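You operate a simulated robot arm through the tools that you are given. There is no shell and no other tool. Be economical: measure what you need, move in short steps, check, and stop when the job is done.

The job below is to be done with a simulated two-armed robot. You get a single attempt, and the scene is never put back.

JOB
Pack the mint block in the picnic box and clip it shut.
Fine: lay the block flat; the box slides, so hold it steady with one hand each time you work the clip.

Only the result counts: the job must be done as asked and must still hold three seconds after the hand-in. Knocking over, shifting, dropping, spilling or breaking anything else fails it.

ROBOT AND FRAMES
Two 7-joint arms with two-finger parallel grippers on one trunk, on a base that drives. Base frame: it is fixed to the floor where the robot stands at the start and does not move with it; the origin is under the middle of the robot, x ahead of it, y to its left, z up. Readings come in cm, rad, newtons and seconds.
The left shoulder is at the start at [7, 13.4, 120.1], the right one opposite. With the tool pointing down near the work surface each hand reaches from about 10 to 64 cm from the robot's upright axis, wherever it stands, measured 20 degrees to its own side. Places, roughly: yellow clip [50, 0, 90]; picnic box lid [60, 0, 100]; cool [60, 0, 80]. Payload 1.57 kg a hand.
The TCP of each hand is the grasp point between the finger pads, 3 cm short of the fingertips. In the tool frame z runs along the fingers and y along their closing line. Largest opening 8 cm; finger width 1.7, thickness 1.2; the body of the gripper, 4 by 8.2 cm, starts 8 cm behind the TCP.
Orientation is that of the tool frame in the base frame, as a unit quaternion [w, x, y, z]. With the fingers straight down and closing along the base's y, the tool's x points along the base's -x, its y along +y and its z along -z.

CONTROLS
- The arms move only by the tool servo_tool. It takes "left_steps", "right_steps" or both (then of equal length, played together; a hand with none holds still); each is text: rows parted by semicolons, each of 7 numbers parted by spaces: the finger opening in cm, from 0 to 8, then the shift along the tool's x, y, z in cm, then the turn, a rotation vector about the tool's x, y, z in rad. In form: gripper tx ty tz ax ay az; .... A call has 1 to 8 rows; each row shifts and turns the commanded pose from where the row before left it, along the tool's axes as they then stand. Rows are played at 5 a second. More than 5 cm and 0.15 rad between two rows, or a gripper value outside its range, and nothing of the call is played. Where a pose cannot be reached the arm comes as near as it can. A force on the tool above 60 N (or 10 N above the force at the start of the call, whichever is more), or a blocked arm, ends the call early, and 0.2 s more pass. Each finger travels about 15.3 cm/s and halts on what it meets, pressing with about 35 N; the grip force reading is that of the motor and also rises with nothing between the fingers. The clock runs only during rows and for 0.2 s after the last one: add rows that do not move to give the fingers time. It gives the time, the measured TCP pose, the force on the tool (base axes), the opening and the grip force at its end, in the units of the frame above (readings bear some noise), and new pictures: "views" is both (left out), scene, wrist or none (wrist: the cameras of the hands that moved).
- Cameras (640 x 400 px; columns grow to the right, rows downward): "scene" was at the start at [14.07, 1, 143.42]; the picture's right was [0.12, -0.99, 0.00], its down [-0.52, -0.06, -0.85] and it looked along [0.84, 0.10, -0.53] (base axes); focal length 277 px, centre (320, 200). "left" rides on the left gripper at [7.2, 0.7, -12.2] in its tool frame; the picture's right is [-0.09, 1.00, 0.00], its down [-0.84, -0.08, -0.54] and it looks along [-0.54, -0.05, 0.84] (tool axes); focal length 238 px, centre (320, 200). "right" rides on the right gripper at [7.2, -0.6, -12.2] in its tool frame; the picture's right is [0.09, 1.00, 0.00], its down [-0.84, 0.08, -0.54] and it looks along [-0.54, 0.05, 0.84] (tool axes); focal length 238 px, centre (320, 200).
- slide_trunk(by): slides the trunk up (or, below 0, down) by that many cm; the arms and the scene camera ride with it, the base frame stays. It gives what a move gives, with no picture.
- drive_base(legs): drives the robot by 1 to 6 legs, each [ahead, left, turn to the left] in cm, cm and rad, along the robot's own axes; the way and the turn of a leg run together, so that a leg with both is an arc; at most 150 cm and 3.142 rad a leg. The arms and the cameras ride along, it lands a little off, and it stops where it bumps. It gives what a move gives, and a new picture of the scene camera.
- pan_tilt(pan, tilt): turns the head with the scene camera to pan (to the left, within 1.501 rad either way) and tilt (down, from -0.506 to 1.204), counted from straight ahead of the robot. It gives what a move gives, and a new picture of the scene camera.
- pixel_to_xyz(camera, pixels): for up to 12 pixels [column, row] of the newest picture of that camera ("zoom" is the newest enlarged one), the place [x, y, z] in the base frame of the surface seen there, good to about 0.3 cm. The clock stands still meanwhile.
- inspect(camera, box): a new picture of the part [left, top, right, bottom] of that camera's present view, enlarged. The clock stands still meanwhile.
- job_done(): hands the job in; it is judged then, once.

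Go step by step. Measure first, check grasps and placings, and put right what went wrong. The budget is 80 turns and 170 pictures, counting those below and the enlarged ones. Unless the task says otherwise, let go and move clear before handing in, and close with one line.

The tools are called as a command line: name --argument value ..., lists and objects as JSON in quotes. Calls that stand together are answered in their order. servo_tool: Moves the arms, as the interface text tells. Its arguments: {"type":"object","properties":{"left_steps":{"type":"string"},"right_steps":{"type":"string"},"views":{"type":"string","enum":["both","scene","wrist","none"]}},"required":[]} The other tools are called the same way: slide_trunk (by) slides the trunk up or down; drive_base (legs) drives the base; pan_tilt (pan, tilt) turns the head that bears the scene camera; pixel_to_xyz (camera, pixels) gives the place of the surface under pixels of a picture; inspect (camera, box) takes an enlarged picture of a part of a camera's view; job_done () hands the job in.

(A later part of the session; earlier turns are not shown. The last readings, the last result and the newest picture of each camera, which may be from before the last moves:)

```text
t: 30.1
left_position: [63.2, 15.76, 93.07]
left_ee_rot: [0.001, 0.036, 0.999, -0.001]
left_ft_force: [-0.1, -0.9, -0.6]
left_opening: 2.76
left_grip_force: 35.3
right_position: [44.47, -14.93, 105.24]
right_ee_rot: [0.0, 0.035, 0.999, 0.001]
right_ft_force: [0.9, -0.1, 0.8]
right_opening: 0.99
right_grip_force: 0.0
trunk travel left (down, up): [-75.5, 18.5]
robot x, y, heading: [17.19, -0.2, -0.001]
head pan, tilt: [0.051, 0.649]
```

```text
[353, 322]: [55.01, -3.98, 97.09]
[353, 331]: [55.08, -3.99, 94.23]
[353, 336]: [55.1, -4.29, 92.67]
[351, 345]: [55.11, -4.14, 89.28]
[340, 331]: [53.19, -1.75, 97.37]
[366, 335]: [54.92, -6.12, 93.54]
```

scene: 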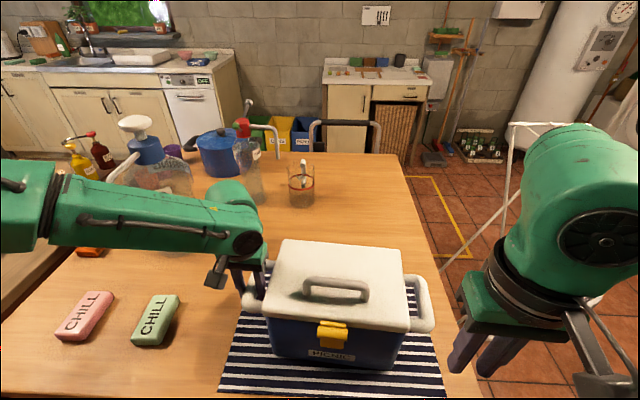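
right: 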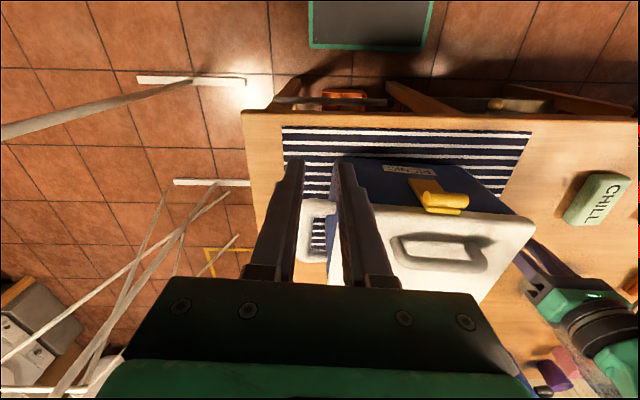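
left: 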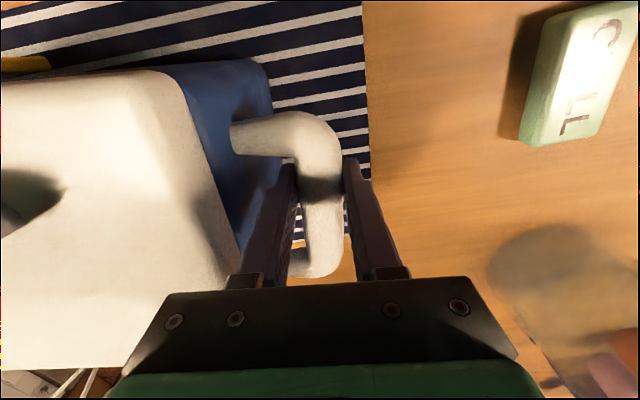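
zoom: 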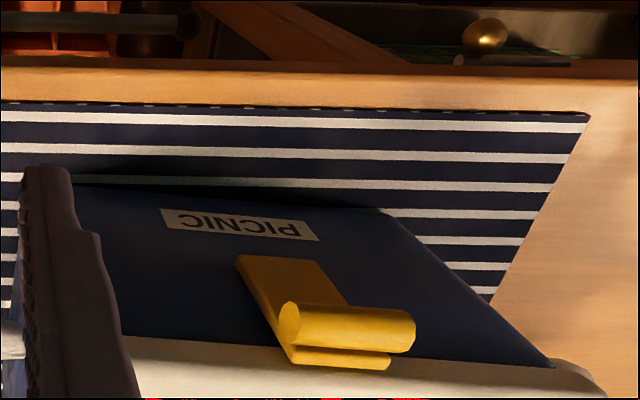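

The clip is fully shut again, so the side grip is too weak once it swings. Instead I'll hook it: pitch the closed fingers 45° forward so their near edge drops into the groove between barrel and tab, then drag back and down.

servo_tool --right_steps "0 0 2.4 0 0 -0.131 0; 0 0 2.4 0 0 -0.131 0; 0 0 2.4 0 0 -0.131 0; 0 0 2.4 0 0 -0.131 0; 0 0 2.4 0 0 -0.131 0; 0 0 2.4 0 0 -0.131 0; 0 0 0 0 0 0 0"

```text
t: 31.6
left_position: [63.4, 15.89, 93.07]
left_ee_rot: [0.001, 0.034, 0.999, 0.001]
left_ft_force: [0.4, 2.6, 0.4]
left_opening: 2.75
left_grip_force: 34.9
right_position: [47.96, -0.91, 106.05]
right_ee_rot: [0.377, 0.105, 0.92, -0.023]
right_ft_force: [-0.9, -0.2, 0.0]
right_opening: 0.0
right_grip_force: 21.1
trunk travel left (down, up): [-75.5, 18.5]
robot x, y, heading: [16.89, 0.04, -0.004]
head pan, tilt: [0.051, 0.649]
```

scene: 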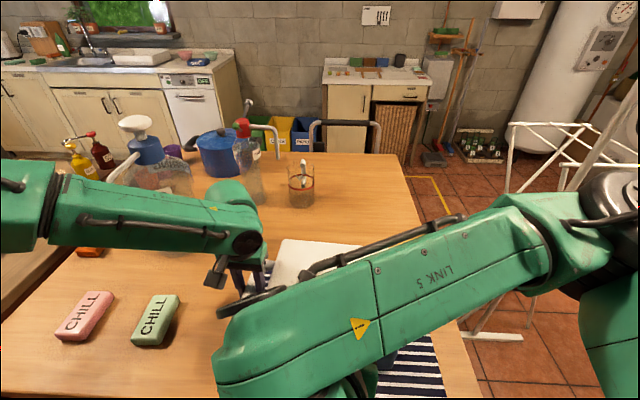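
right: 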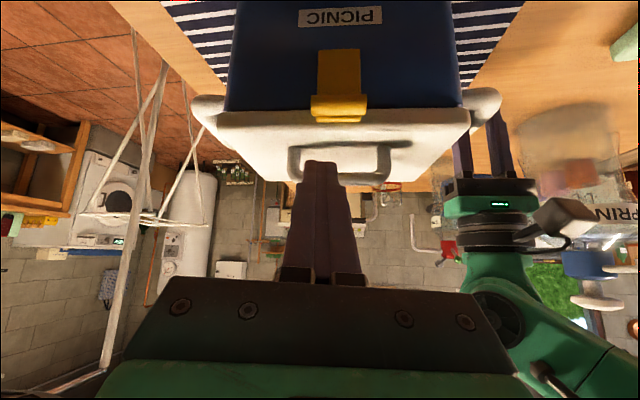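

The pose reads a few centimetres off what I commanded. I'll let it settle and read it again.

servo_tool --right_steps "0 0 0 0 0 0 0; 0 0 0 0 0 0 0; 0 0 0 0 0 0 0" --views "none"

```text
t: 32.5
left_position: [63.3, 15.8, 92.94]
left_ee_rot: [0.001, 0.035, 0.999, 0.0]
left_ft_force: [0.2, 3.0, 0.1]
left_opening: 2.73
left_grip_force: 35.4
right_position: [47.95, -0.81, 105.94]
right_ee_rot: [0.376, 0.103, 0.92, -0.024]
right_ft_force: [0.1, 0.1, 0.7]
right_opening: 0.0
right_grip_force: 21.5
trunk travel left (down, up): [-75.5, 18.5]
robot x, y, heading: [16.77, 0.14, -0.001]
head pan, tilt: [0.051, 0.649]
```

The deviation is steady, so I'll approach along the tool axis in small steps and check.

servo_tool --right_steps "0 0 0 1.5 0 0 0; 0 0 0 1.5 0 0 0; 0 0 0 1.5 0 0 0; 0 0 0 0 0 0 0; 0 0 0 0 0 0 0" --views "wrist"

inspect --camera "right" --box '[220, 20, 460, 170]'

```text
t: 33.6
left_position: [63.3, 15.8, 93.07]
left_ee_rot: [0.0, 0.035, 0.999, -0.001]
left_ft_force: [0.2, 1.2, 0.0]
left_opening: 2.76
left_grip_force: 34.9
right_position: [48.4, -0.58, 102.22]
right_ee_rot: [0.384, 0.033, 0.923, -0.015]
right_ft_force: [-1.0, -0.2, 0.1]
right_opening: 0.0
right_grip_force: 21.5
trunk travel left (down, up): [-75.5, 18.5]
robot x, y, heading: [17.36, 0.22, 0.001]
head pan, tilt: [0.051, 0.649]
```

right: 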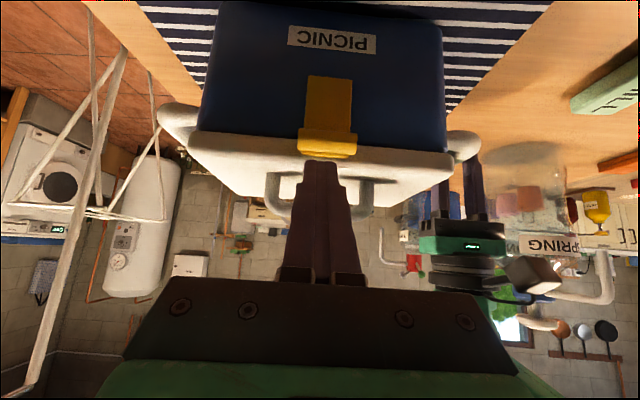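

```text
2.67 times, centred on (340, 95) of right
```

zoom: 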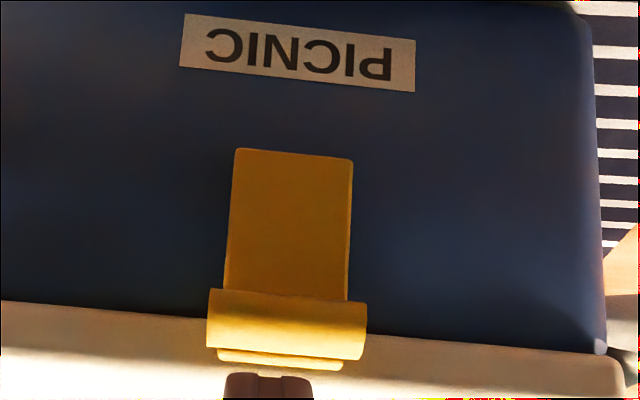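

The orientation is right now, at (48.4, −0.6, 102.2). I'll place the fingertips just above the groove behind the barrel.

servo_tool --right_steps "0 -1.0 0.15 1.9 0 0 0; 0 -1.0 0.1 1.9 0 0 0; 0 0 0 0 0 0 0; 0 0 0 0 0 0 0" --views "wrist"

inspect --camera "right" --box '[240, 60, 400, 200]'

```text
t: 34.6
left_position: [63.18, 15.76, 93.13]
left_ee_rot: [0.0, 0.034, 0.999, -0.001]
left_ft_force: [0.0, 1.5, 0.5]
left_opening: 2.76
left_grip_force: 34.8
right_position: [52.53, -0.52, 100.98]
right_ee_rot: [0.383, 0.034, 0.923, -0.015]
right_ft_force: [0.4, 0.1, 0.1]
right_opening: 0.0
right_grip_force: 20.5
trunk travel left (down, up): [-75.5, 18.5]
robot x, y, heading: [17.29, 0.07, -0.002]
head pan, tilt: [0.051, 0.649]
```

right: 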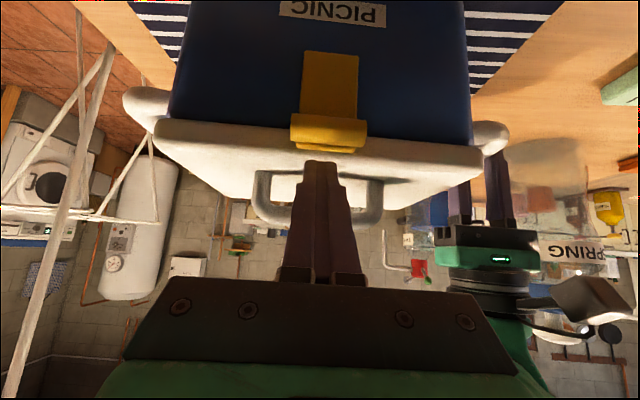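

```text
2.86 times, centred on (320, 130) of right
```

zoom: 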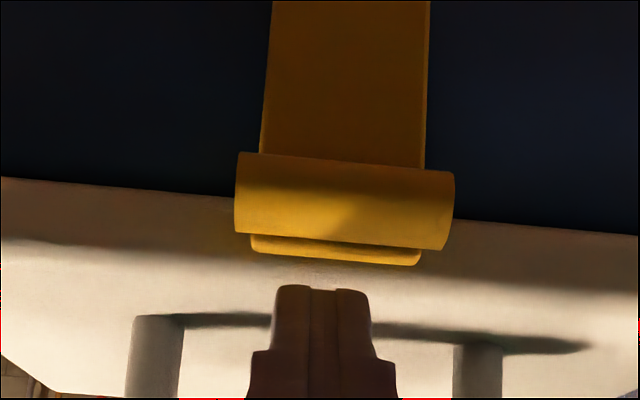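

The fingertips hover just behind and above the groove (zoom 320,290 against the tab at 335,255). I'll lower them into the groove and start to draw back.

servo_tool --right_steps "0 0.5 0.15 0.4 0 0 0; 0 0.6 0 0.2 0 0 0; 0 0.4 0 -0.2 0 0 0; 0 0.5 0 -0.2 0 0 0; 0 0 0 0 0 0 0" --views "wrist"

inspect --camera "right" --box '[240, 60, 400, 200]'

```text
t: 35.9
left_position: [62.83, 15.9, 93.39]
left_ee_rot: [0.003, 0.035, 0.999, -0.001]
left_ft_force: [3.8, 3.9, -16.0]
left_opening: 2.75
left_grip_force: 35.1
right_position: [50.91, -0.3, 99.75]
right_ee_rot: [0.388, 0.034, 0.921, -0.012]
right_ft_force: [-8.1, -5.8, 58.6]
right_opening: 0.01
right_grip_force: 21.2
trunk travel left (down, up): [-75.5, 18.5]
robot x, y, heading: [17.06, -0.12, 0.004]
head pan, tilt: [0.051, 0.649]
```

right: 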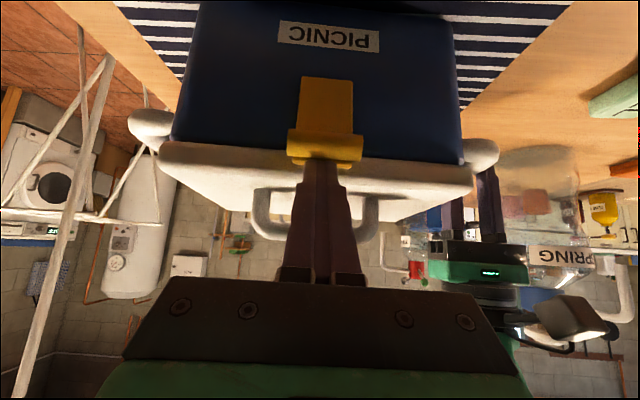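

```text
2.86 times, centred on (320, 130) of right
```

zoom: 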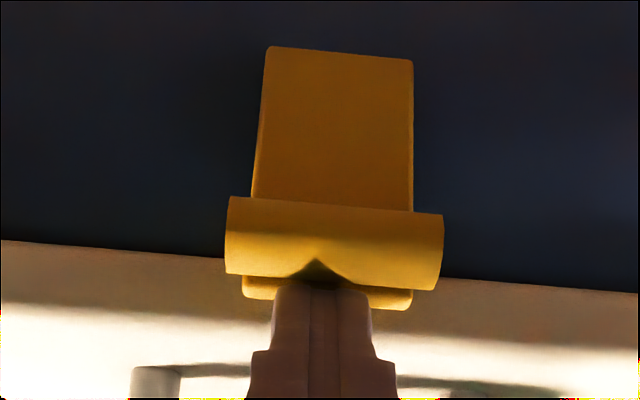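

The rounded tips rode up onto the barrel (58 N straight down) instead of hooking behind it. The side grip did reach 36° with a falling force, so I'll back off, straighten the hand and grip again, placed further over the barrel for slip margin.

servo_tool --right_steps "0 0 0 -1.5 0 0 0; 0 0 0 -1.5 0 0.131 0; 7.5 0 0 0 0 0.131 0; 7.5 0 0 0 0 0.131 0; 7.5 0 0 0 0 0.131 0; 7.5 0 0 0 0 0.131 0; 7.5 0 0 0 0 0.131 0; 7.5 0 0 0 0 0 0" --views "none"

inspect --camera "right" --box '[160, 60, 480, 260]'

```text
t: 37.6
left_position: [63.39, 15.68, 93.01]
left_ee_rot: [0.001, 0.035, 0.999, 0.0]
left_ft_force: [1.3, 2.7, 1.0]
left_opening: 2.74
left_grip_force: 35.0
right_position: [48.98, -0.38, 101.4]
right_ee_rot: [0.0, 0.035, 0.999, 0.0]
right_ft_force: [0.0, 0.6, -0.4]
right_opening: 7.51
right_grip_force: 0.1
trunk travel left (down, up): [-75.5, 18.5]
robot x, y, heading: [17.23, -0.03, -0.002]
head pan, tilt: [0.051, 0.649]
```

```text
2.00 times, centred on (320, 160) of right
```

zoom: 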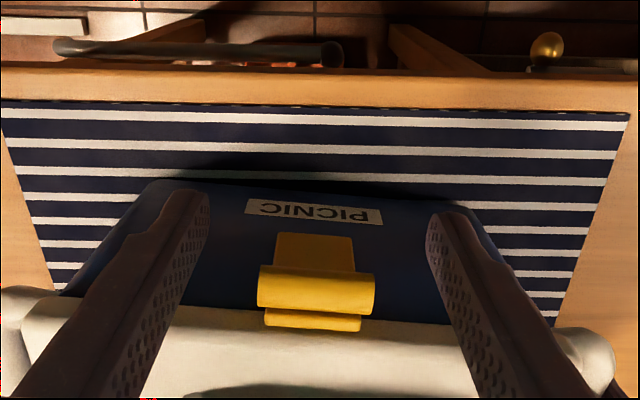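

The box is unmoved. I'll position the fingers with lead and close.

servo_tool --right_steps "7.5 -2.2 0.15 2.2 0 0 0; 7.5 -2.2 0.1 2.2 0 0 0; 7.5 0 0 0 0 0 0; 0 0 0 0 0 0 0; 0 0 0 0 0 0 0; 0 0 0 0 0 0 0; 0 0 0 0 0 0 0" --views "none"

servo_tool --right_steps "0 0.8 0 0.2 0 0 0; 0 0.8 0 0.3 0 0 0; 0 0.75 0 0.4 0 0 0; 0 0.6 0 0.4 0 0 0" --views "none"

inspect --camera "right" --box '[200, 80, 440, 230]'

```text
t: 39.2
left_position: [63.3, 15.8, 93.19]
left_ee_rot: [0.0, 0.035, 0.999, 0.001]
left_ft_force: [-2.3, 2.6, 5.2]
left_opening: 2.76
left_grip_force: 35.1
right_position: [53.64, -0.46, 96.85]
right_ee_rot: [0.0, 0.036, 0.999, 0.0]
right_ft_force: [1.5, -1.3, 0.6]
right_opening: 6.46
right_grip_force: 35.1
trunk travel left (down, up): [-75.5, 18.5]
robot x, y, heading: [16.8, 0.3, 0.001]
head pan, tilt: [0.051, 0.649]
```

```text
t: 40.2
left_position: [63.09, 15.82, 93.12]
left_ee_rot: [0.0, 0.035, 0.999, -0.002]
left_ft_force: [-7.8, -13.0, -2.0]
left_opening: 2.74
left_grip_force: 34.8
right_position: [50.39, -0.24, 95.57]
right_ee_rot: [0.002, 0.035, 0.999, 0.002]
right_ft_force: [10.9, 11.7, 18.3]
right_opening: 6.52
right_grip_force: 34.7
trunk travel left (down, up): [-75.5, 18.5]
robot x, y, heading: [16.75, -0.19, -0.0]
head pan, tilt: [0.051, 0.649]
```

```text
2.67 times, centred on (320, 155) of right
```

zoom: 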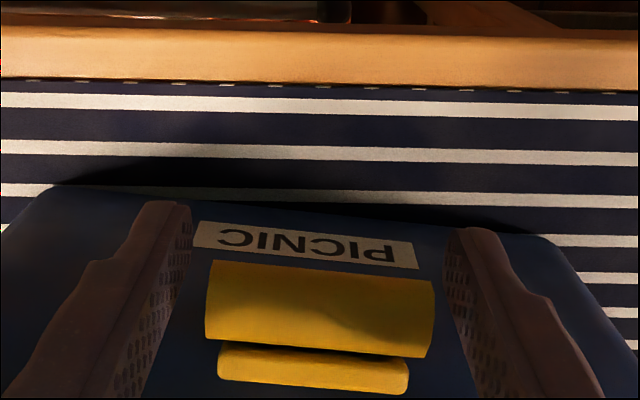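

Still gripped and well out. I'll measure the barrel and tab to fit the real angle and hinge.

pixel_to_xyz --camera "zoom" --pixels '[[320, 275], [320, 300], [320, 325], [320, 345], [315, 358], [315, 370], [315, 385], [208, 310], [432, 310], [186, 240], [452, 265]]'

```text
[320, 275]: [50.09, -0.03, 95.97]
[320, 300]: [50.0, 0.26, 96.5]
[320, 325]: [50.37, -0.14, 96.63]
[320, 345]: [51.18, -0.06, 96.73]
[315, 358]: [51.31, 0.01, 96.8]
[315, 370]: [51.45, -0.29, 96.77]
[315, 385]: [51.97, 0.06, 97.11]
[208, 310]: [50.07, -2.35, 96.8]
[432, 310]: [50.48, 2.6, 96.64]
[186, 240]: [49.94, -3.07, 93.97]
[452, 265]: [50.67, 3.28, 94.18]
```

The barrel has only turned about 20° and lagged the pads by 0.9 cm, so friction alone is too weak. I'll straddle the clip much deeper, so that after the first pull the palm can bear down on the barrel and drive it over. I'll release and go deep now.

servo_tool --right_steps "7.5 0 0 0 0 0 0; 7.5 0 0 0 0 0 0; 7.5 -1.4 0 1.7 0 0 0; 7.5 -1.4 0 1.7 0 0 0; 7.5 0 0 1.6 0 0 0; 7.5 0 0 0 0 0 0" --views "wrist"

inspect --camera "right" --box '[160, 130, 480, 330]'

```text
t: 41.6
left_position: [63.23, 15.83, 93.24]
left_ee_rot: [0.001, 0.036, 0.999, -0.001]
left_ft_force: [-0.4, 3.4, 1.4]
left_opening: 2.73
left_grip_force: 34.8
right_position: [53.37, -0.23, 90.57]
right_ee_rot: [0.0, 0.035, 0.999, 0.0]
right_ft_force: [-0.3, 0.7, 0.1]
right_opening: 7.48
right_grip_force: 0.1
trunk travel left (down, up): [-75.5, 18.5]
robot x, y, heading: [16.81, -0.0, -0.002]
head pan, tilt: [0.051, 0.649]
```

right: 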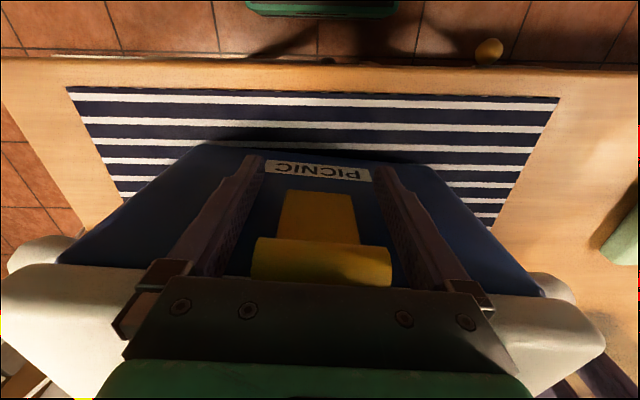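

```text
2.00 times, centred on (320, 230) of right
```

zoom: 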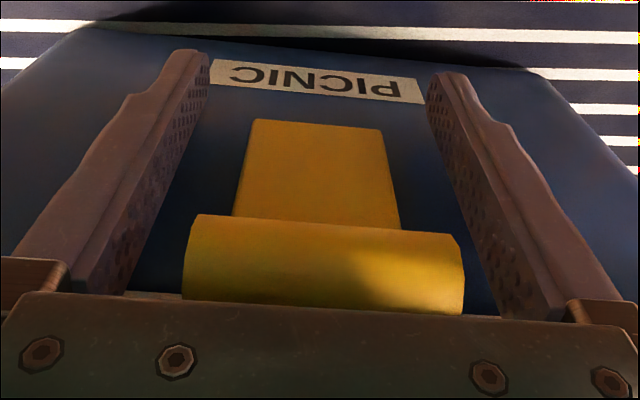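

The barrel now lies right at the palm between the finger bases. I'll close, pull, and press with the palm along the arc.

servo_tool --right_steps "0 0 0 0 0 0 0; 0 0 0 0 0 0 0; 0 0 0 0 0 0 0; 0 0.6 0 0 0 0 0; 0 0.7 0 0.6 0 0 0; 0 0.7 0 0.8 0 0 0; 0 0.6 0 0.6 0 0 0" --views "wrist"

inspect --camera "right" --box '[160, 130, 480, 330]'

```text
t: 43.2
left_position: [62.85, 15.76, 93.3]
left_ee_rot: [-0.001, 0.036, 0.999, 0.0]
left_ft_force: [-3.6, 3.8, 13.4]
left_opening: 2.76
left_grip_force: 35.0
right_position: [51.29, 0.09, 89.78]
right_ee_rot: [0.01, 0.035, 0.999, 0.006]
right_ft_force: [-0.2, -3.5, 25.7]
right_opening: 6.49
right_grip_force: 35.0
trunk travel left (down, up): [-75.5, 18.5]
robot x, y, heading: [16.8, 0.12, -0.001]
head pan, tilt: [0.051, 0.649]
stopped in row 7 (right hand): the force on the tool passed its limit (the readings are from after the stop); the commanded pose is now the measured one
```

right: 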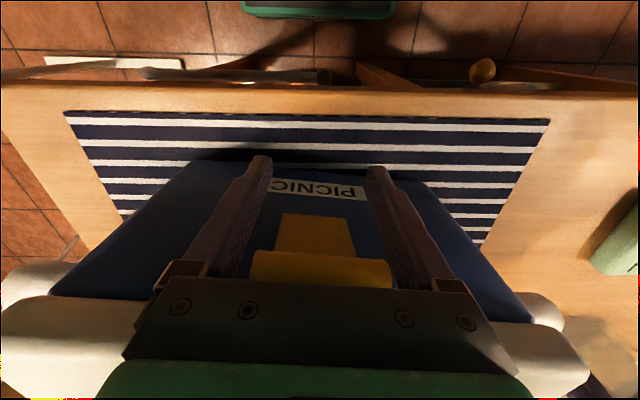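

```text
2.00 times, centred on (320, 230) of right
```

zoom: 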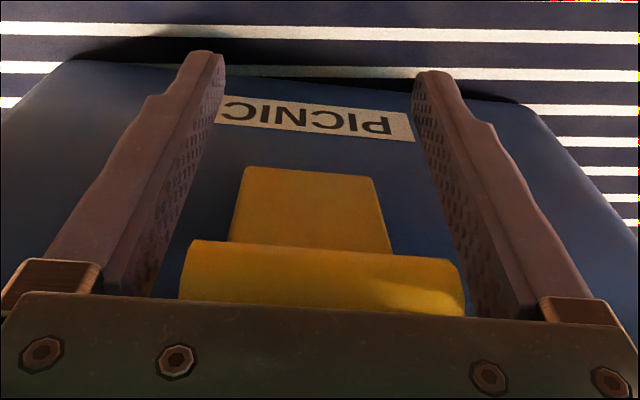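

The palm met something hard after only 0.8 cm of descent, likely the tab that rises as the clip turns. I'll measure where the clip is now.

pixel_to_xyz --camera "zoom" --pixels '[[320, 255], [320, 270], [320, 285], [320, 300], [310, 170], [310, 210], [310, 238], [183, 270], [460, 285]]'

```text
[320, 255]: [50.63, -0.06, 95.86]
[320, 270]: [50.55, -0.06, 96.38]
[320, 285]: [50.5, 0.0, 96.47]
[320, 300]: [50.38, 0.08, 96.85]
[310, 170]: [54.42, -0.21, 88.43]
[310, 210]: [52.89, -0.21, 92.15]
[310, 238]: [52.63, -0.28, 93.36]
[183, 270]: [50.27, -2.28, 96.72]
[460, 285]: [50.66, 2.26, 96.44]
```

Near the finger base the grip lags far less (barrel at x≈51.2, clip about 20° open). The rising tab meets the palm, so I'll tilt the hand back about the barrel while pulling on, so that the palm pushes the tab the opening way.

servo_tool --right_steps "0 0.6 0 -0.35 0 0.12 0; 0 1.0 0 0.1 0 0.12 0; 0 1.05 0 0.3 0 0.12 0; 0 1.0 0 0.38 0 0.12 0; 0 0.28 0 0.5 0 0 0; 0 0.24 0 0.52 0 0 0" --views "wrist"

inspect --camera "right" --box '[160, 130, 480, 330]'

```text
t: 43.7
left_position: [62.79, 15.78, 93.2]
left_ee_rot: [0.002, 0.036, 0.999, 0.001]
left_ft_force: [0.4, 2.8, 4.3]
left_opening: 2.8
left_grip_force: 34.5
right_position: [50.46, 0.12, 90.62]
right_ee_rot: [-0.074, 0.035, 0.997, 0.012]
right_ft_force: [-3.5, -7.5, 23.7]
right_opening: 6.49
right_grip_force: 34.6
trunk travel left (down, up): [-75.5, 18.5]
robot x, y, heading: [16.9, 0.13, -0.001]
head pan, tilt: [0.051, 0.649]
stopped in row 2 (right hand): the force on the tool passed its limit (the readings are from after the stop); the commanded pose is now the measured one
```

right: 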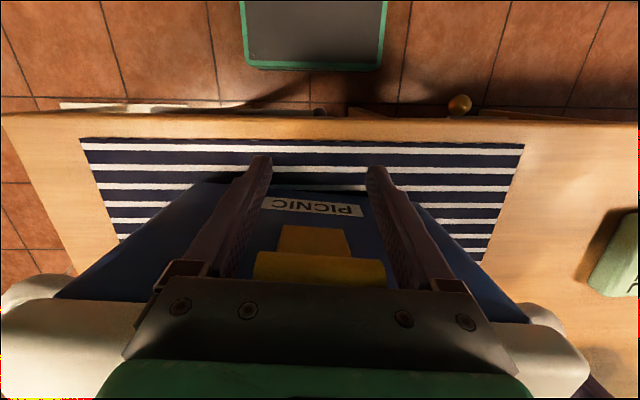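

```text
2.00 times, centred on (320, 230) of right
```

zoom: 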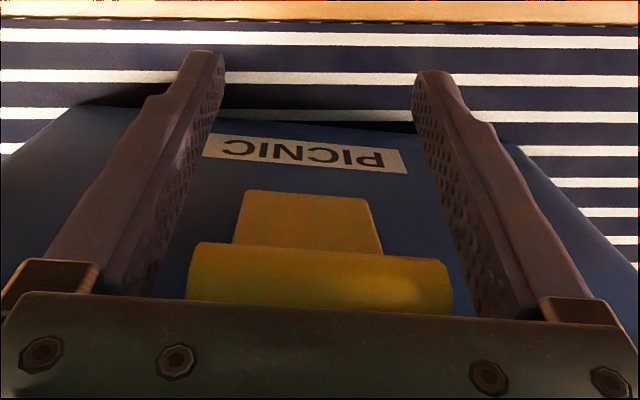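

The palm is still bearing on the tab. I'll lift 0.8 cm more relative to the clip while the fingers keep their hold, and then tilt and pull.

servo_tool --right_steps "0 0.1 0 -0.8 0 0 0; 0 0.7 0 0 0 0.1 0; 0 0.9 0 0.1 0 0.1 0; 0 0.9 0 0.2 0 0.1 0; 0 0.6 0 0.3 0 0 0; 0 0.5 0 0.4 0 0 0" --views "wrist"

inspect --camera "right" --box '[160, 130, 480, 330]'

```text
t: 44.8
left_position: [62.76, 16.03, 93.04]
left_ee_rot: [0.002, 0.035, 0.999, 0.005]
left_ft_force: [-5.4, 3.3, 18.1]
left_opening: 2.8
left_grip_force: 35.2
right_position: [47.86, 0.34, 92.49]
right_ee_rot: [-0.217, 0.034, 0.975, 0.021]
right_ft_force: [1.8, -1.1, 20.2]
right_opening: 0.0
right_grip_force: 21.7
trunk travel left (down, up): [-75.5, 18.5]
robot x, y, heading: [16.97, 0.18, 0.0]
head pan, tilt: [0.051, 0.649]
stopped in row 5 (right hand): the force on the tool passed its limit (the readings are from after the stop); the commanded pose is now the measured one
```

right: 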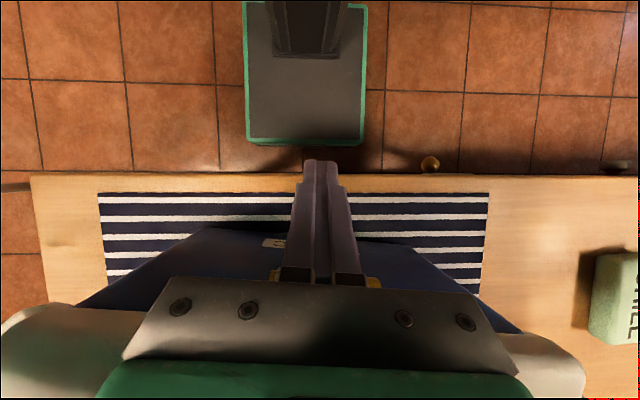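

```text
2.00 times, centred on (320, 230) of right
```

zoom: 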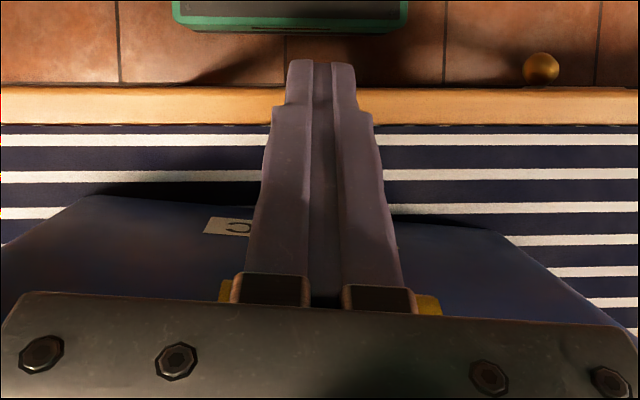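

The fingers came off in front of the barrel. Slow pulling lets the grip creep, so I'll retreat and straighten up, then regrip deep with the palm clear and swing the whole arc quickly in one go.

servo_tool --right_steps "0 2 0 -1 0 0 0; 0 0 0 -2 0 -0.11 0; 3 0 0 0 0 -0.11 0; 7.5 0 0 0 0 -0.11 0; 7.5 0 0 0 0 -0.107 0; 7.5 0 0 0 0 0 0" --views "none"

inspect --camera "right" --box '[160, 60, 480, 260]'

```text
t: 46.2
left_position: [62.88, 16.07, 93.13]
left_ee_rot: [0.001, 0.033, 0.999, 0.004]
left_ft_force: [-6.8, 3.0, 30.4]
left_opening: 2.77
left_grip_force: 35.3
right_position: [47.39, 0.07, 95.95]
right_ee_rot: [-0.001, 0.038, 0.999, 0.012]
right_ft_force: [0.5, -0.4, -0.9]
right_opening: 7.5
right_grip_force: 0.0
trunk travel left (down, up): [-75.5, 18.5]
robot x, y, heading: [17.1, -0.19, -0.002]
head pan, tilt: [0.051, 0.649]
```

```text
2.00 times, centred on (320, 160) of right
```

zoom: 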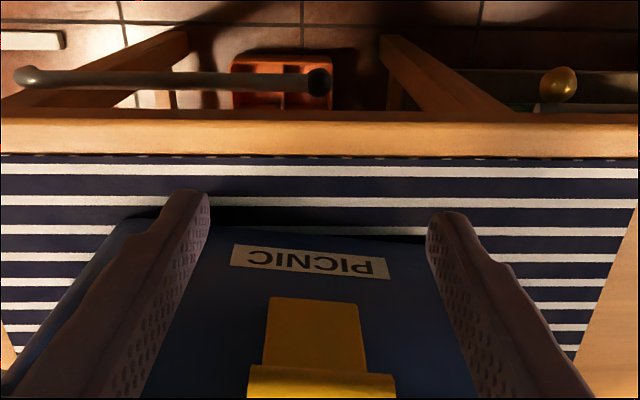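

The left hand now carries 30 N vertically, so the box may have shifted in its grip. I'll look at the box.

inspect --camera "scene" --box '[200, 220, 460, 400]'

inspect --camera "left" --box '[120, 0, 440, 300]'

```text
2.22 times, centred on (330, 310) of scene
```

zoom: 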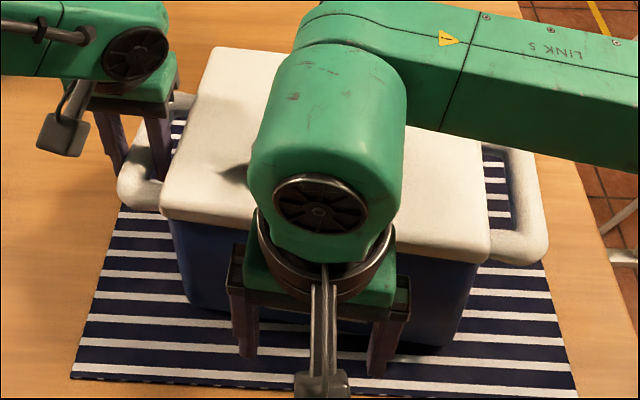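

```text
1.33 times, centred on (280, 150) of left
```

zoom: 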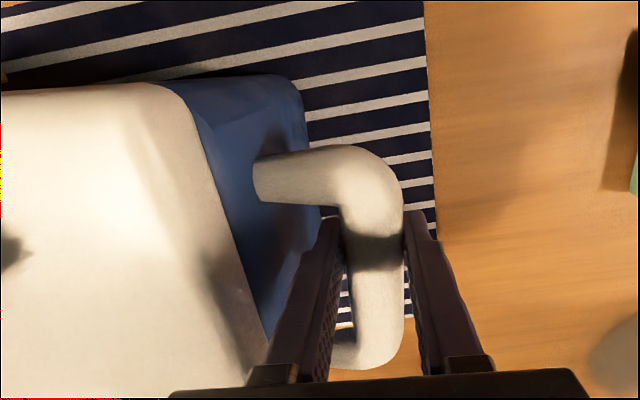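

The box stands nearly where it was. I'll briefly open and re-close the left hand to relieve the strain, and re-measure the clip.

servo_tool --left_steps "4 0 0 0 0 0 0; 4 0 0 0 0 0 0; 4 0 0 0 0 0 0; 0 0 0 0 0 0 0; 0 0 0 0 0 0 0; 0 0 0 0 0 0 0; 0 0 0 0 0 0 0" --views "none"

inspect --camera "right" --box '[200, 160, 440, 310]'

pixel_to_xyz --camera "zoom" --pixels '[[300, 110], [300, 140], [300, 180], [300, 210], [320, 225], [320, 245], [320, 265], [320, 275], [190, 240], [410, 250], [120, 250], [500, 250]]'

```text
t: 47.8
left_position: [63.14, 16.17, 92.56]
left_ee_rot: [-0.001, 0.034, 0.999, 0.004]
left_ft_force: [-2.4, -1.1, 0.1]
left_opening: 2.78
left_grip_force: 34.6
right_position: [47.88, 0.11, 95.64]
right_ee_rot: [-0.003, 0.038, 0.999, 0.011]
right_ft_force: [0.0, -0.3, 0.2]
right_opening: 7.49
right_grip_force: 0.2
trunk travel left (down, up): [-75.5, 18.5]
robot x, y, heading: [17.2, 0.03, 0.003]
head pan, tilt: [0.051, 0.649]
```

```text
2.67 times, centred on (320, 235) of right
```

zoom: 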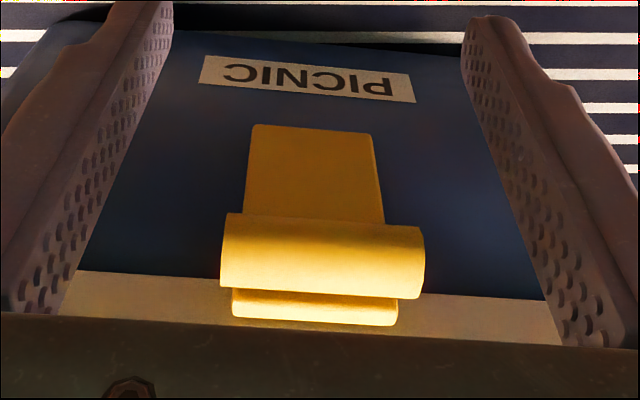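

```text
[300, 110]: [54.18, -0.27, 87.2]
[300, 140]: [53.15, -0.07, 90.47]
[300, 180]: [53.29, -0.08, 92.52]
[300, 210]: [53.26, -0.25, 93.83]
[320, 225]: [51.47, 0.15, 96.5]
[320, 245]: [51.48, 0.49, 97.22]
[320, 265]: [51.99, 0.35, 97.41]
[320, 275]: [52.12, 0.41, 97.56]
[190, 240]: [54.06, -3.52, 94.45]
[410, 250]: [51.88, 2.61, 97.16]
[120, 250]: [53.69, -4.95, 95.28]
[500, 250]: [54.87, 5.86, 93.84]
```

The clip is shut and the box has crept about 0.9 cm toward me (barrel now at (52.2, 0.2, 96.6)). I'll regrip deep with the palm clear.

servo_tool --right_steps "7.5 -2.4 0.2 1.8 0 0 0; 7.5 -2.35 0.2 1.85 0 0 0; 7.5 0 0 0 0 0 0; 0 0 0 0 0 0 0; 0 0 0 0 0 0 0; 0 0 0 0 0 0 0; 0 0 0 0 0 0 0" --views "none"

servo_tool --right_steps "0 1.53 0 0.43 0 0 0; 0 1.4 0 0.76 0 0 0; 0 1.19 0 1.06 0 0 0; 0 0.93 0 1.29 0 0 0; 0 0.61 0 1.47 0 0 0; 0 0.26 0 1.3 0 0 0" --views "wrist"

```text
t: 49.4
left_position: [63.22, 16.16, 92.63]
left_ee_rot: [-0.002, 0.034, 0.999, 0.005]
left_ft_force: [-1.2, 8.6, 2.1]
left_opening: 2.77
left_grip_force: 34.8
right_position: [52.69, 0.35, 91.98]
right_ee_rot: [-0.005, 0.038, 0.999, 0.011]
right_ft_force: [0.2, -7.5, -0.6]
right_opening: 6.44
right_grip_force: 34.8
trunk travel left (down, up): [-75.5, 18.5]
robot x, y, heading: [16.79, -0.06, -0.001]
head pan, tilt: [0.051, 0.649]
```

```text
t: 50.8
left_position: [63.06, 16.24, 92.83]
left_ee_rot: [-0.001, 0.034, 0.999, 0.005]
left_ft_force: [2.6, -0.3, -3.9]
left_opening: 2.76
left_grip_force: 35.2
right_position: [46.34, 1.01, 85.78]
right_ee_rot: [-0.005, 0.038, 0.999, 0.01]
right_ft_force: [-8.6, -0.5, 19.3]
right_opening: 6.45
right_grip_force: 35.1
trunk travel left (down, up): [-75.5, 18.5]
robot x, y, heading: [16.82, -0.26, -0.004]
head pan, tilt: [0.051, 0.649]
```

right: 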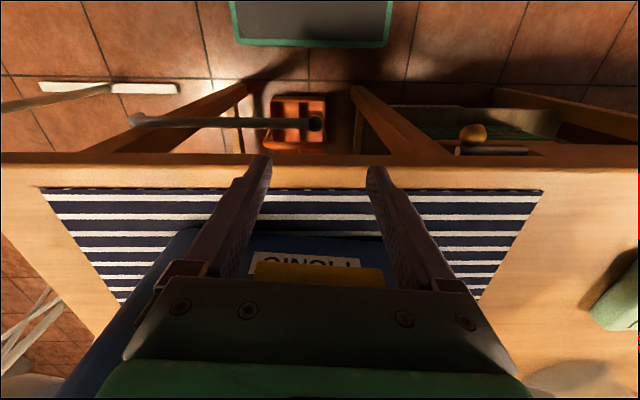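

It worked: still gripped at 6.45 with the clip swung nearly horizontal. I'll go 1.2 cm further down, then let go and see whether it stays.

servo_tool --right_steps "0 0 0 0.6 0 0 0; 0 -0.1 0 0.6 0 0 0; 7.8 0 0 0 0 0 0; 7.8 0 0 0 0 0 0; 7.8 1.5 0 -2 0 0 0; 7.8 1 0 -4 0 0 0; 7.8 0 -3 -4 0 0 0; 7.8 0 -4 -3 0 0 0" --views "wrist"

inspect --camera "scene" --box '[200, 220, 460, 400]'

```text
t: 52.6
left_position: [63.11, 16.11, 92.53]
left_ee_rot: [-0.003, 0.032, 0.999, 0.004]
left_ft_force: [-1.0, -0.5, -0.3]
left_opening: 2.74
left_grip_force: 34.9
right_position: [43.68, -6.28, 97.56]
right_ee_rot: [-0.004, 0.038, 0.999, 0.011]
right_ft_force: [-0.8, -0.1, 0.0]
right_opening: 7.83
right_grip_force: 0.1
trunk travel left (down, up): [-75.5, 18.5]
robot x, y, heading: [17.08, 0.06, 0.0]
head pan, tilt: [0.051, 0.649]
```

right: 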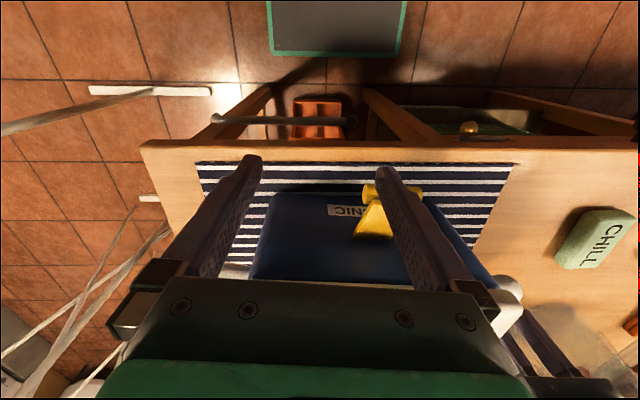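

```text
2.22 times, centred on (330, 310) of scene
```

zoom: 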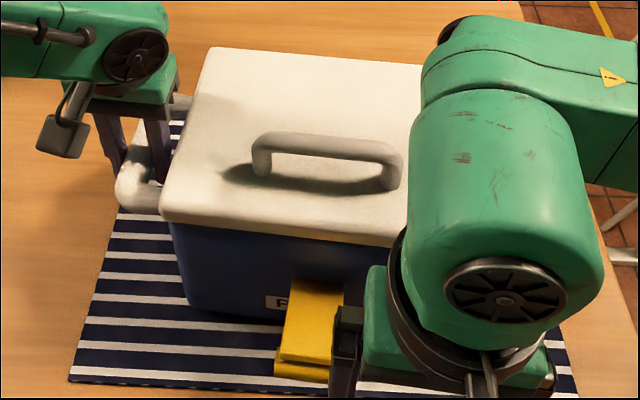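

The clip stays open. Next is the lid, so I'll move the right hand aside and measure its handle.

pixel_to_xyz --camera "zoom" --pixels '[[262, 145], [325, 140], [390, 152], [325, 150], [325, 158], [258, 172], [390, 185], [325, 175], [212, 60], [170, 215], [380, 235], [310, 330]]'

servo_tool --right_steps "7.8 0 -2 -3 0 0 0.14; 7.8 0 0 -3 0 0 0.14; 7.8 0 0 -3 0 0 0.14; 7.8 0 0 -2 0 0 0.14; 7.8 0 0 0 0 0 0.14; 7.8 0 0 0 0 0 0.14; 7.8 0 0 0 0 0 0.14; 7.8 0 0 0 0 0 0.14" --views "none"

```text
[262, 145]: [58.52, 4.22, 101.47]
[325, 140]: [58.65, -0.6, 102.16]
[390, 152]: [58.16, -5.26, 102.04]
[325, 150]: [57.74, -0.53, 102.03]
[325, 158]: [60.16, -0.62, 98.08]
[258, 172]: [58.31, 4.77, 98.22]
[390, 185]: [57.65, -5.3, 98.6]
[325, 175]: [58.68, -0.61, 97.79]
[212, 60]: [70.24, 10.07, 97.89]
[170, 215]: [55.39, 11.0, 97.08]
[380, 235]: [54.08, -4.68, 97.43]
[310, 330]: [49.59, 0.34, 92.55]
```

```text
t: 54.4
left_position: [63.33, 16.08, 92.68]
left_ee_rot: [-0.002, 0.033, 0.999, 0.003]
left_ft_force: [-1.8, 0.2, -3.8]
left_opening: 2.76
left_grip_force: 35.1
right_position: [43.9, -8.42, 108.24]
right_ee_rot: [-0.01, 0.563, 0.826, 0.007]
right_ft_force: [-0.2, -0.1, 0.1]
right_opening: 7.83
right_grip_force: 0.0
trunk travel left (down, up): [-75.5, 18.5]
robot x, y, heading: [16.9, -0.04, -0.001]
head pan, tilt: [0.051, 0.649]
```

The bar is centred at (58.3, −0.5) with its top at z 102.1. I'll finish turning the right hand so it closes along x and bring it above the bar.

servo_tool --right_steps "6 0 0 0 0 0 0.14; 6 0 0 0 0 0 0.14; 6 0 0 0 0 0 0.14; 6 2.2 3.45 0 0 0 0.03; 6 2.2 3.45 0 0 0 0; 6 2.2 3.45 0 0 0 0; 6 2.2 3.45 0 0 0 0; 6 0 0 0 0 0 0"

```text
t: 56.2
left_position: [63.15, 16.23, 92.62]
left_ee_rot: [-0.004, 0.033, 0.999, 0.003]
left_ft_force: [-0.9, 1.2, -2.0]
left_opening: 2.73
left_grip_force: 35.0
right_position: [58.09, -0.24, 108.42]
right_ee_rot: [-0.01, 0.733, 0.68, 0.005]
right_ft_force: [0.0, 0.2, -0.5]
right_opening: 6.01
right_grip_force: 0.1
trunk travel left (down, up): [-75.5, 18.5]
robot x, y, heading: [17.03, -0.12, 0.002]
head pan, tilt: [0.051, 0.649]
```

scene: 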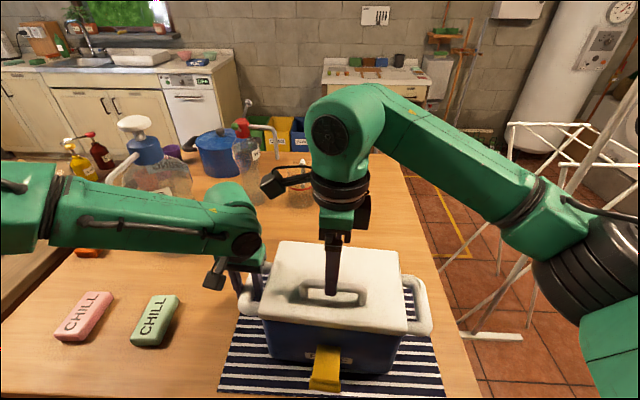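
right: 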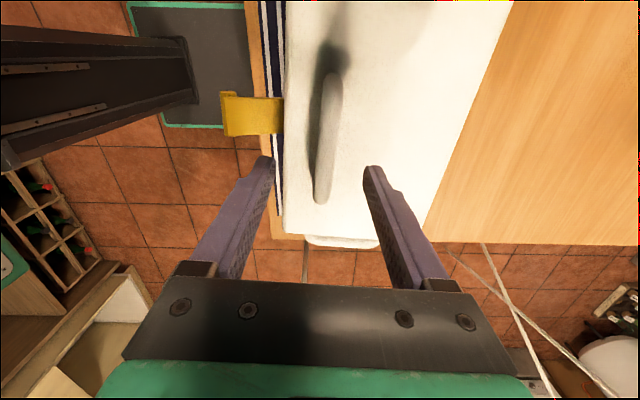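

The bar is between the fingers. I'll lower with a 4 cm opening and close on it.

servo_tool --right_steps "4 0 0.1 3.3 0 0 0; 4 0 0 3.4 0 0 0; 4 0 0 0 0 0 0; 0 0 0 0 0 0 0; 0 0 0 0 0 0 0; 0 0 0 0 0 0 0; 0 0 0 0 0 0 0" --views "wrist"

```text
t: 57.8
left_position: [63.29, 15.93, 92.69]
left_ee_rot: [-0.002, 0.034, 0.999, 0.003]
left_ft_force: [-12.1, -5.3, 3.1]
left_opening: 2.75
left_grip_force: 34.7
right_position: [58.36, -0.24, 101.75]
right_ee_rot: [-0.011, 0.733, 0.68, 0.006]
right_ft_force: [11.3, 3.5, 0.9]
right_opening: 1.57
right_grip_force: 30.7
trunk travel left (down, up): [-75.5, 18.5]
robot x, y, heading: [16.58, -0.21, -0.001]
head pan, tilt: [0.051, 0.649]
```

right: 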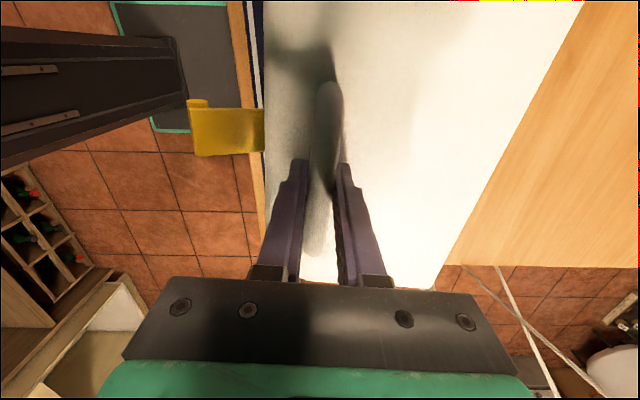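

The handle is gripped (1.57). I'll lift about 2 cm along a likely rear-hinge arc and see how the lid moves.

servo_tool --right_steps "0 0 0.15 -0.5 0 0 0; 0 0 0.2 -0.5 0 0 0; 0 0 0.2 -0.5 0 0 0; 0 0 0.2 -0.5 0 0 0; 0 0 0 0 0 0 0"

inspect --camera "scene" --box '[200, 220, 460, 400]'

```text
t: 59.0
left_position: [63.31, 15.93, 92.7]
left_ee_rot: [-0.001, 0.035, 0.999, 0.003]
left_ft_force: [-14.1, -18.5, 14.6]
left_opening: 2.81
left_grip_force: 35.2
right_position: [59.07, -0.32, 103.68]
right_ee_rot: [-0.011, 0.733, 0.68, 0.006]
right_ft_force: [16.5, 16.5, -3.7]
right_opening: 1.56
right_grip_force: 31.5
trunk travel left (down, up): [-75.5, 18.5]
robot x, y, heading: [16.98, -0.07, 0.004]
head pan, tilt: [0.051, 0.649]
```

scene: 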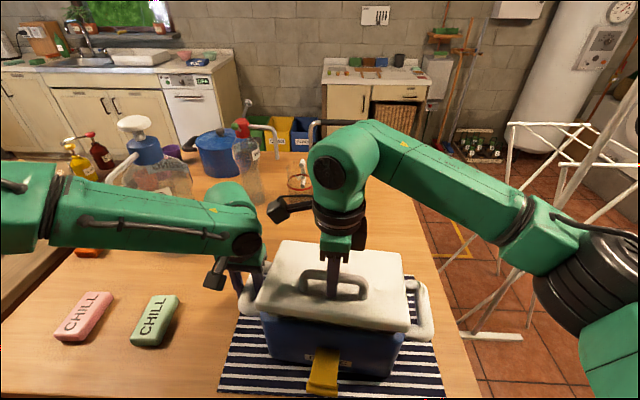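
right: 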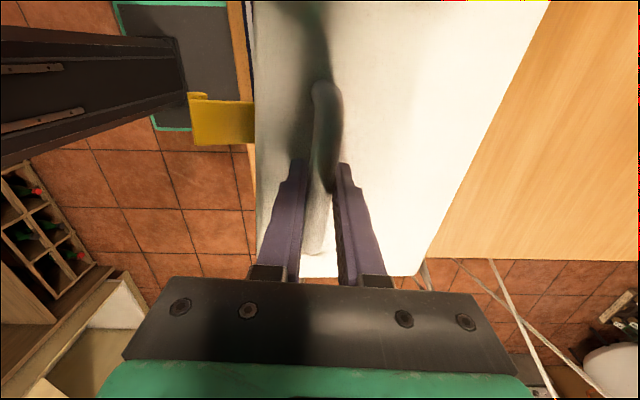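

```text
2.22 times, centred on (330, 310) of scene
```

zoom: 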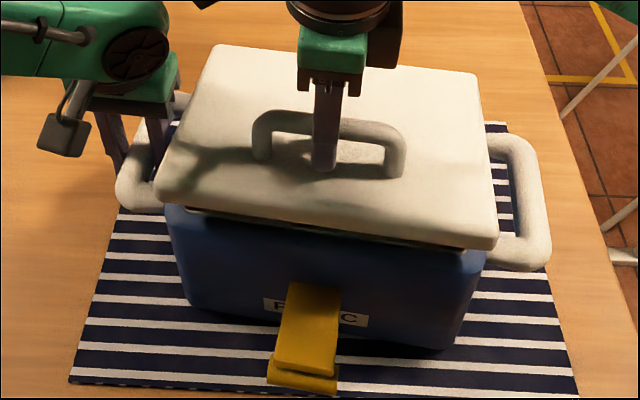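

The front edge rises while the rear stays put, so the lid is hinged at the back. I'll follow the arc about (70.3, 97) with a bit more backward motion.

servo_tool --right_steps "0 0.1 1.2 -1.4 0 0 0; 0 0.1 1.3 -1.38 0 0 0; 0 0 1.4 -1.15 0 0 0; 0 0 1.5 -1.0 0 0 0; 0 0 0 0 0 0 0"

```text
t: 60.2
left_position: [63.14, 16.27, 92.71]
left_ee_rot: [-0.002, 0.034, 0.999, 0.005]
left_ft_force: [-5.6, -1.4, 9.8]
left_opening: 2.73
left_grip_force: 34.3
right_position: [64.34, -0.83, 108.52]
right_ee_rot: [-0.01, 0.733, 0.68, 0.005]
right_ft_force: [3.3, 1.5, -0.6]
right_opening: 1.54
right_grip_force: 30.7
trunk travel left (down, up): [-75.5, 18.5]
robot x, y, heading: [16.73, 0.16, -0.0]
head pan, tilt: [0.051, 0.649]
```

scene: 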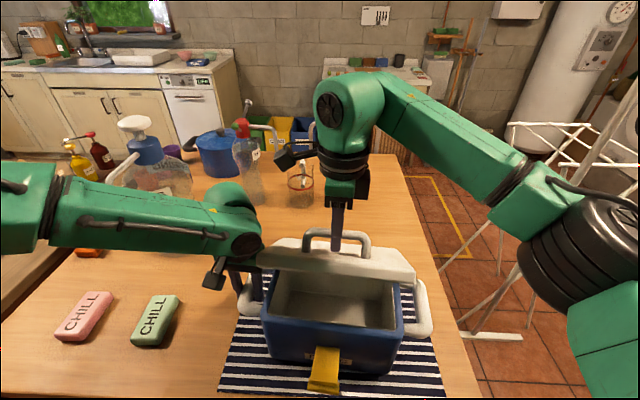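
right: 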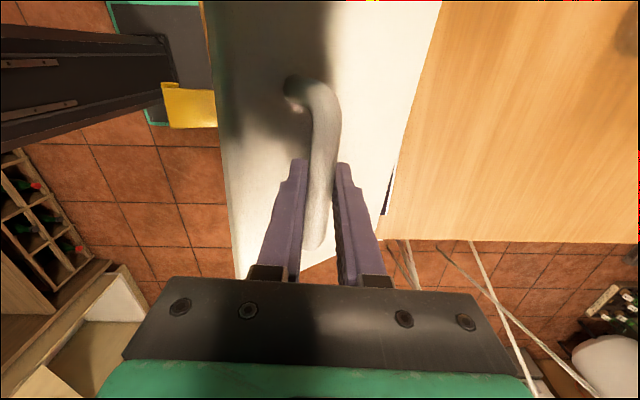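

The lid is about 40° open with low forces. I'll continue back to about vertical.

servo_tool --right_steps "0 0 1.66 -0.7 0 0 0; 0 0 1.7 -0.5 0 0 0; 0 0 1.75 -0.2 0 0 0; 0 0 1.75 0.05 0 0 0; 0 0 1.7 0.3 0 0 0; 0 0 0 0 0 0 0"

```text
t: 61.6
left_position: [63.01, 16.1, 92.69]
left_ee_rot: [-0.003, 0.034, 0.999, 0.003]
left_ft_force: [-1.1, 0.9, -18.5]
left_opening: 2.73
left_grip_force: 34.9
right_position: [72.72, -1.34, 109.72]
right_ee_rot: [-0.009, 0.732, 0.681, 0.007]
right_ft_force: [2.5, -1.9, 27.7]
right_opening: 1.54
right_grip_force: 31.4
trunk travel left (down, up): [-75.5, 18.5]
robot x, y, heading: [16.85, 0.28, -0.003]
head pan, tilt: [0.051, 0.649]
```

scene: 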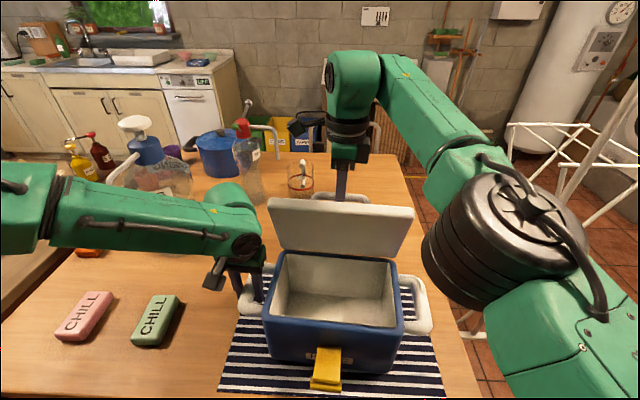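
right: 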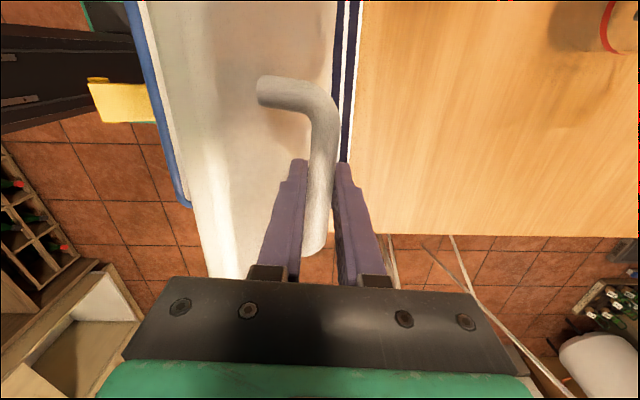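

The lid is nearly vertical, with an upward push of 28 N that shows my arc is a bit low. I'll ease up and go past vertical.

servo_tool --right_steps "0 0 0 -0.4 0 0 0; 0 0 1.2 -0.05 0 0 0; 0 0 1.2 0.2 0 0 0; 0 0 1.2 0.35 0 0 0; 0 0 0 0 0 0 0"

```text
t: 62.8
left_position: [63.22, 16.07, 92.78]
left_ee_rot: [-0.001, 0.033, 0.999, 0.002]
left_ft_force: [1.2, -9.3, -6.0]
left_opening: 2.73
left_grip_force: 35.4
right_position: [73.0, -1.5, 109.77]
right_ee_rot: [-0.01, 0.732, 0.681, 0.007]
right_ft_force: [4.1, 11.2, 23.7]
right_opening: 1.54
right_grip_force: 31.1
right hand out of reach, approached as far as the arm can: row 2, 3, 4
trunk travel left (down, up): [-75.5, 18.5]
robot x, y, heading: [17.23, -0.26, -0.003]
head pan, tilt: [0.051, 0.649]
```

scene: 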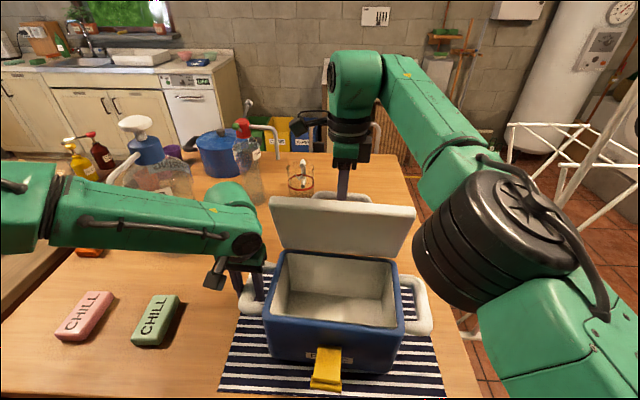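
right: 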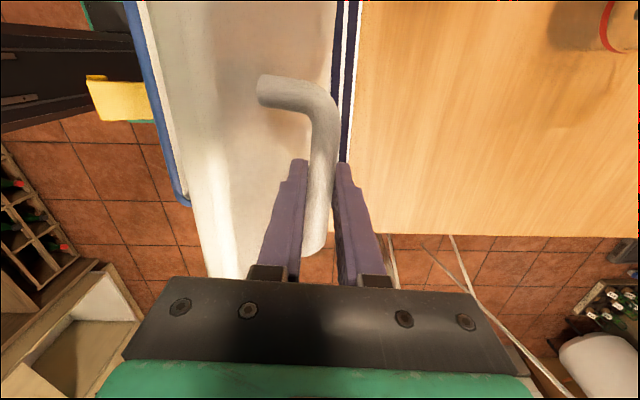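

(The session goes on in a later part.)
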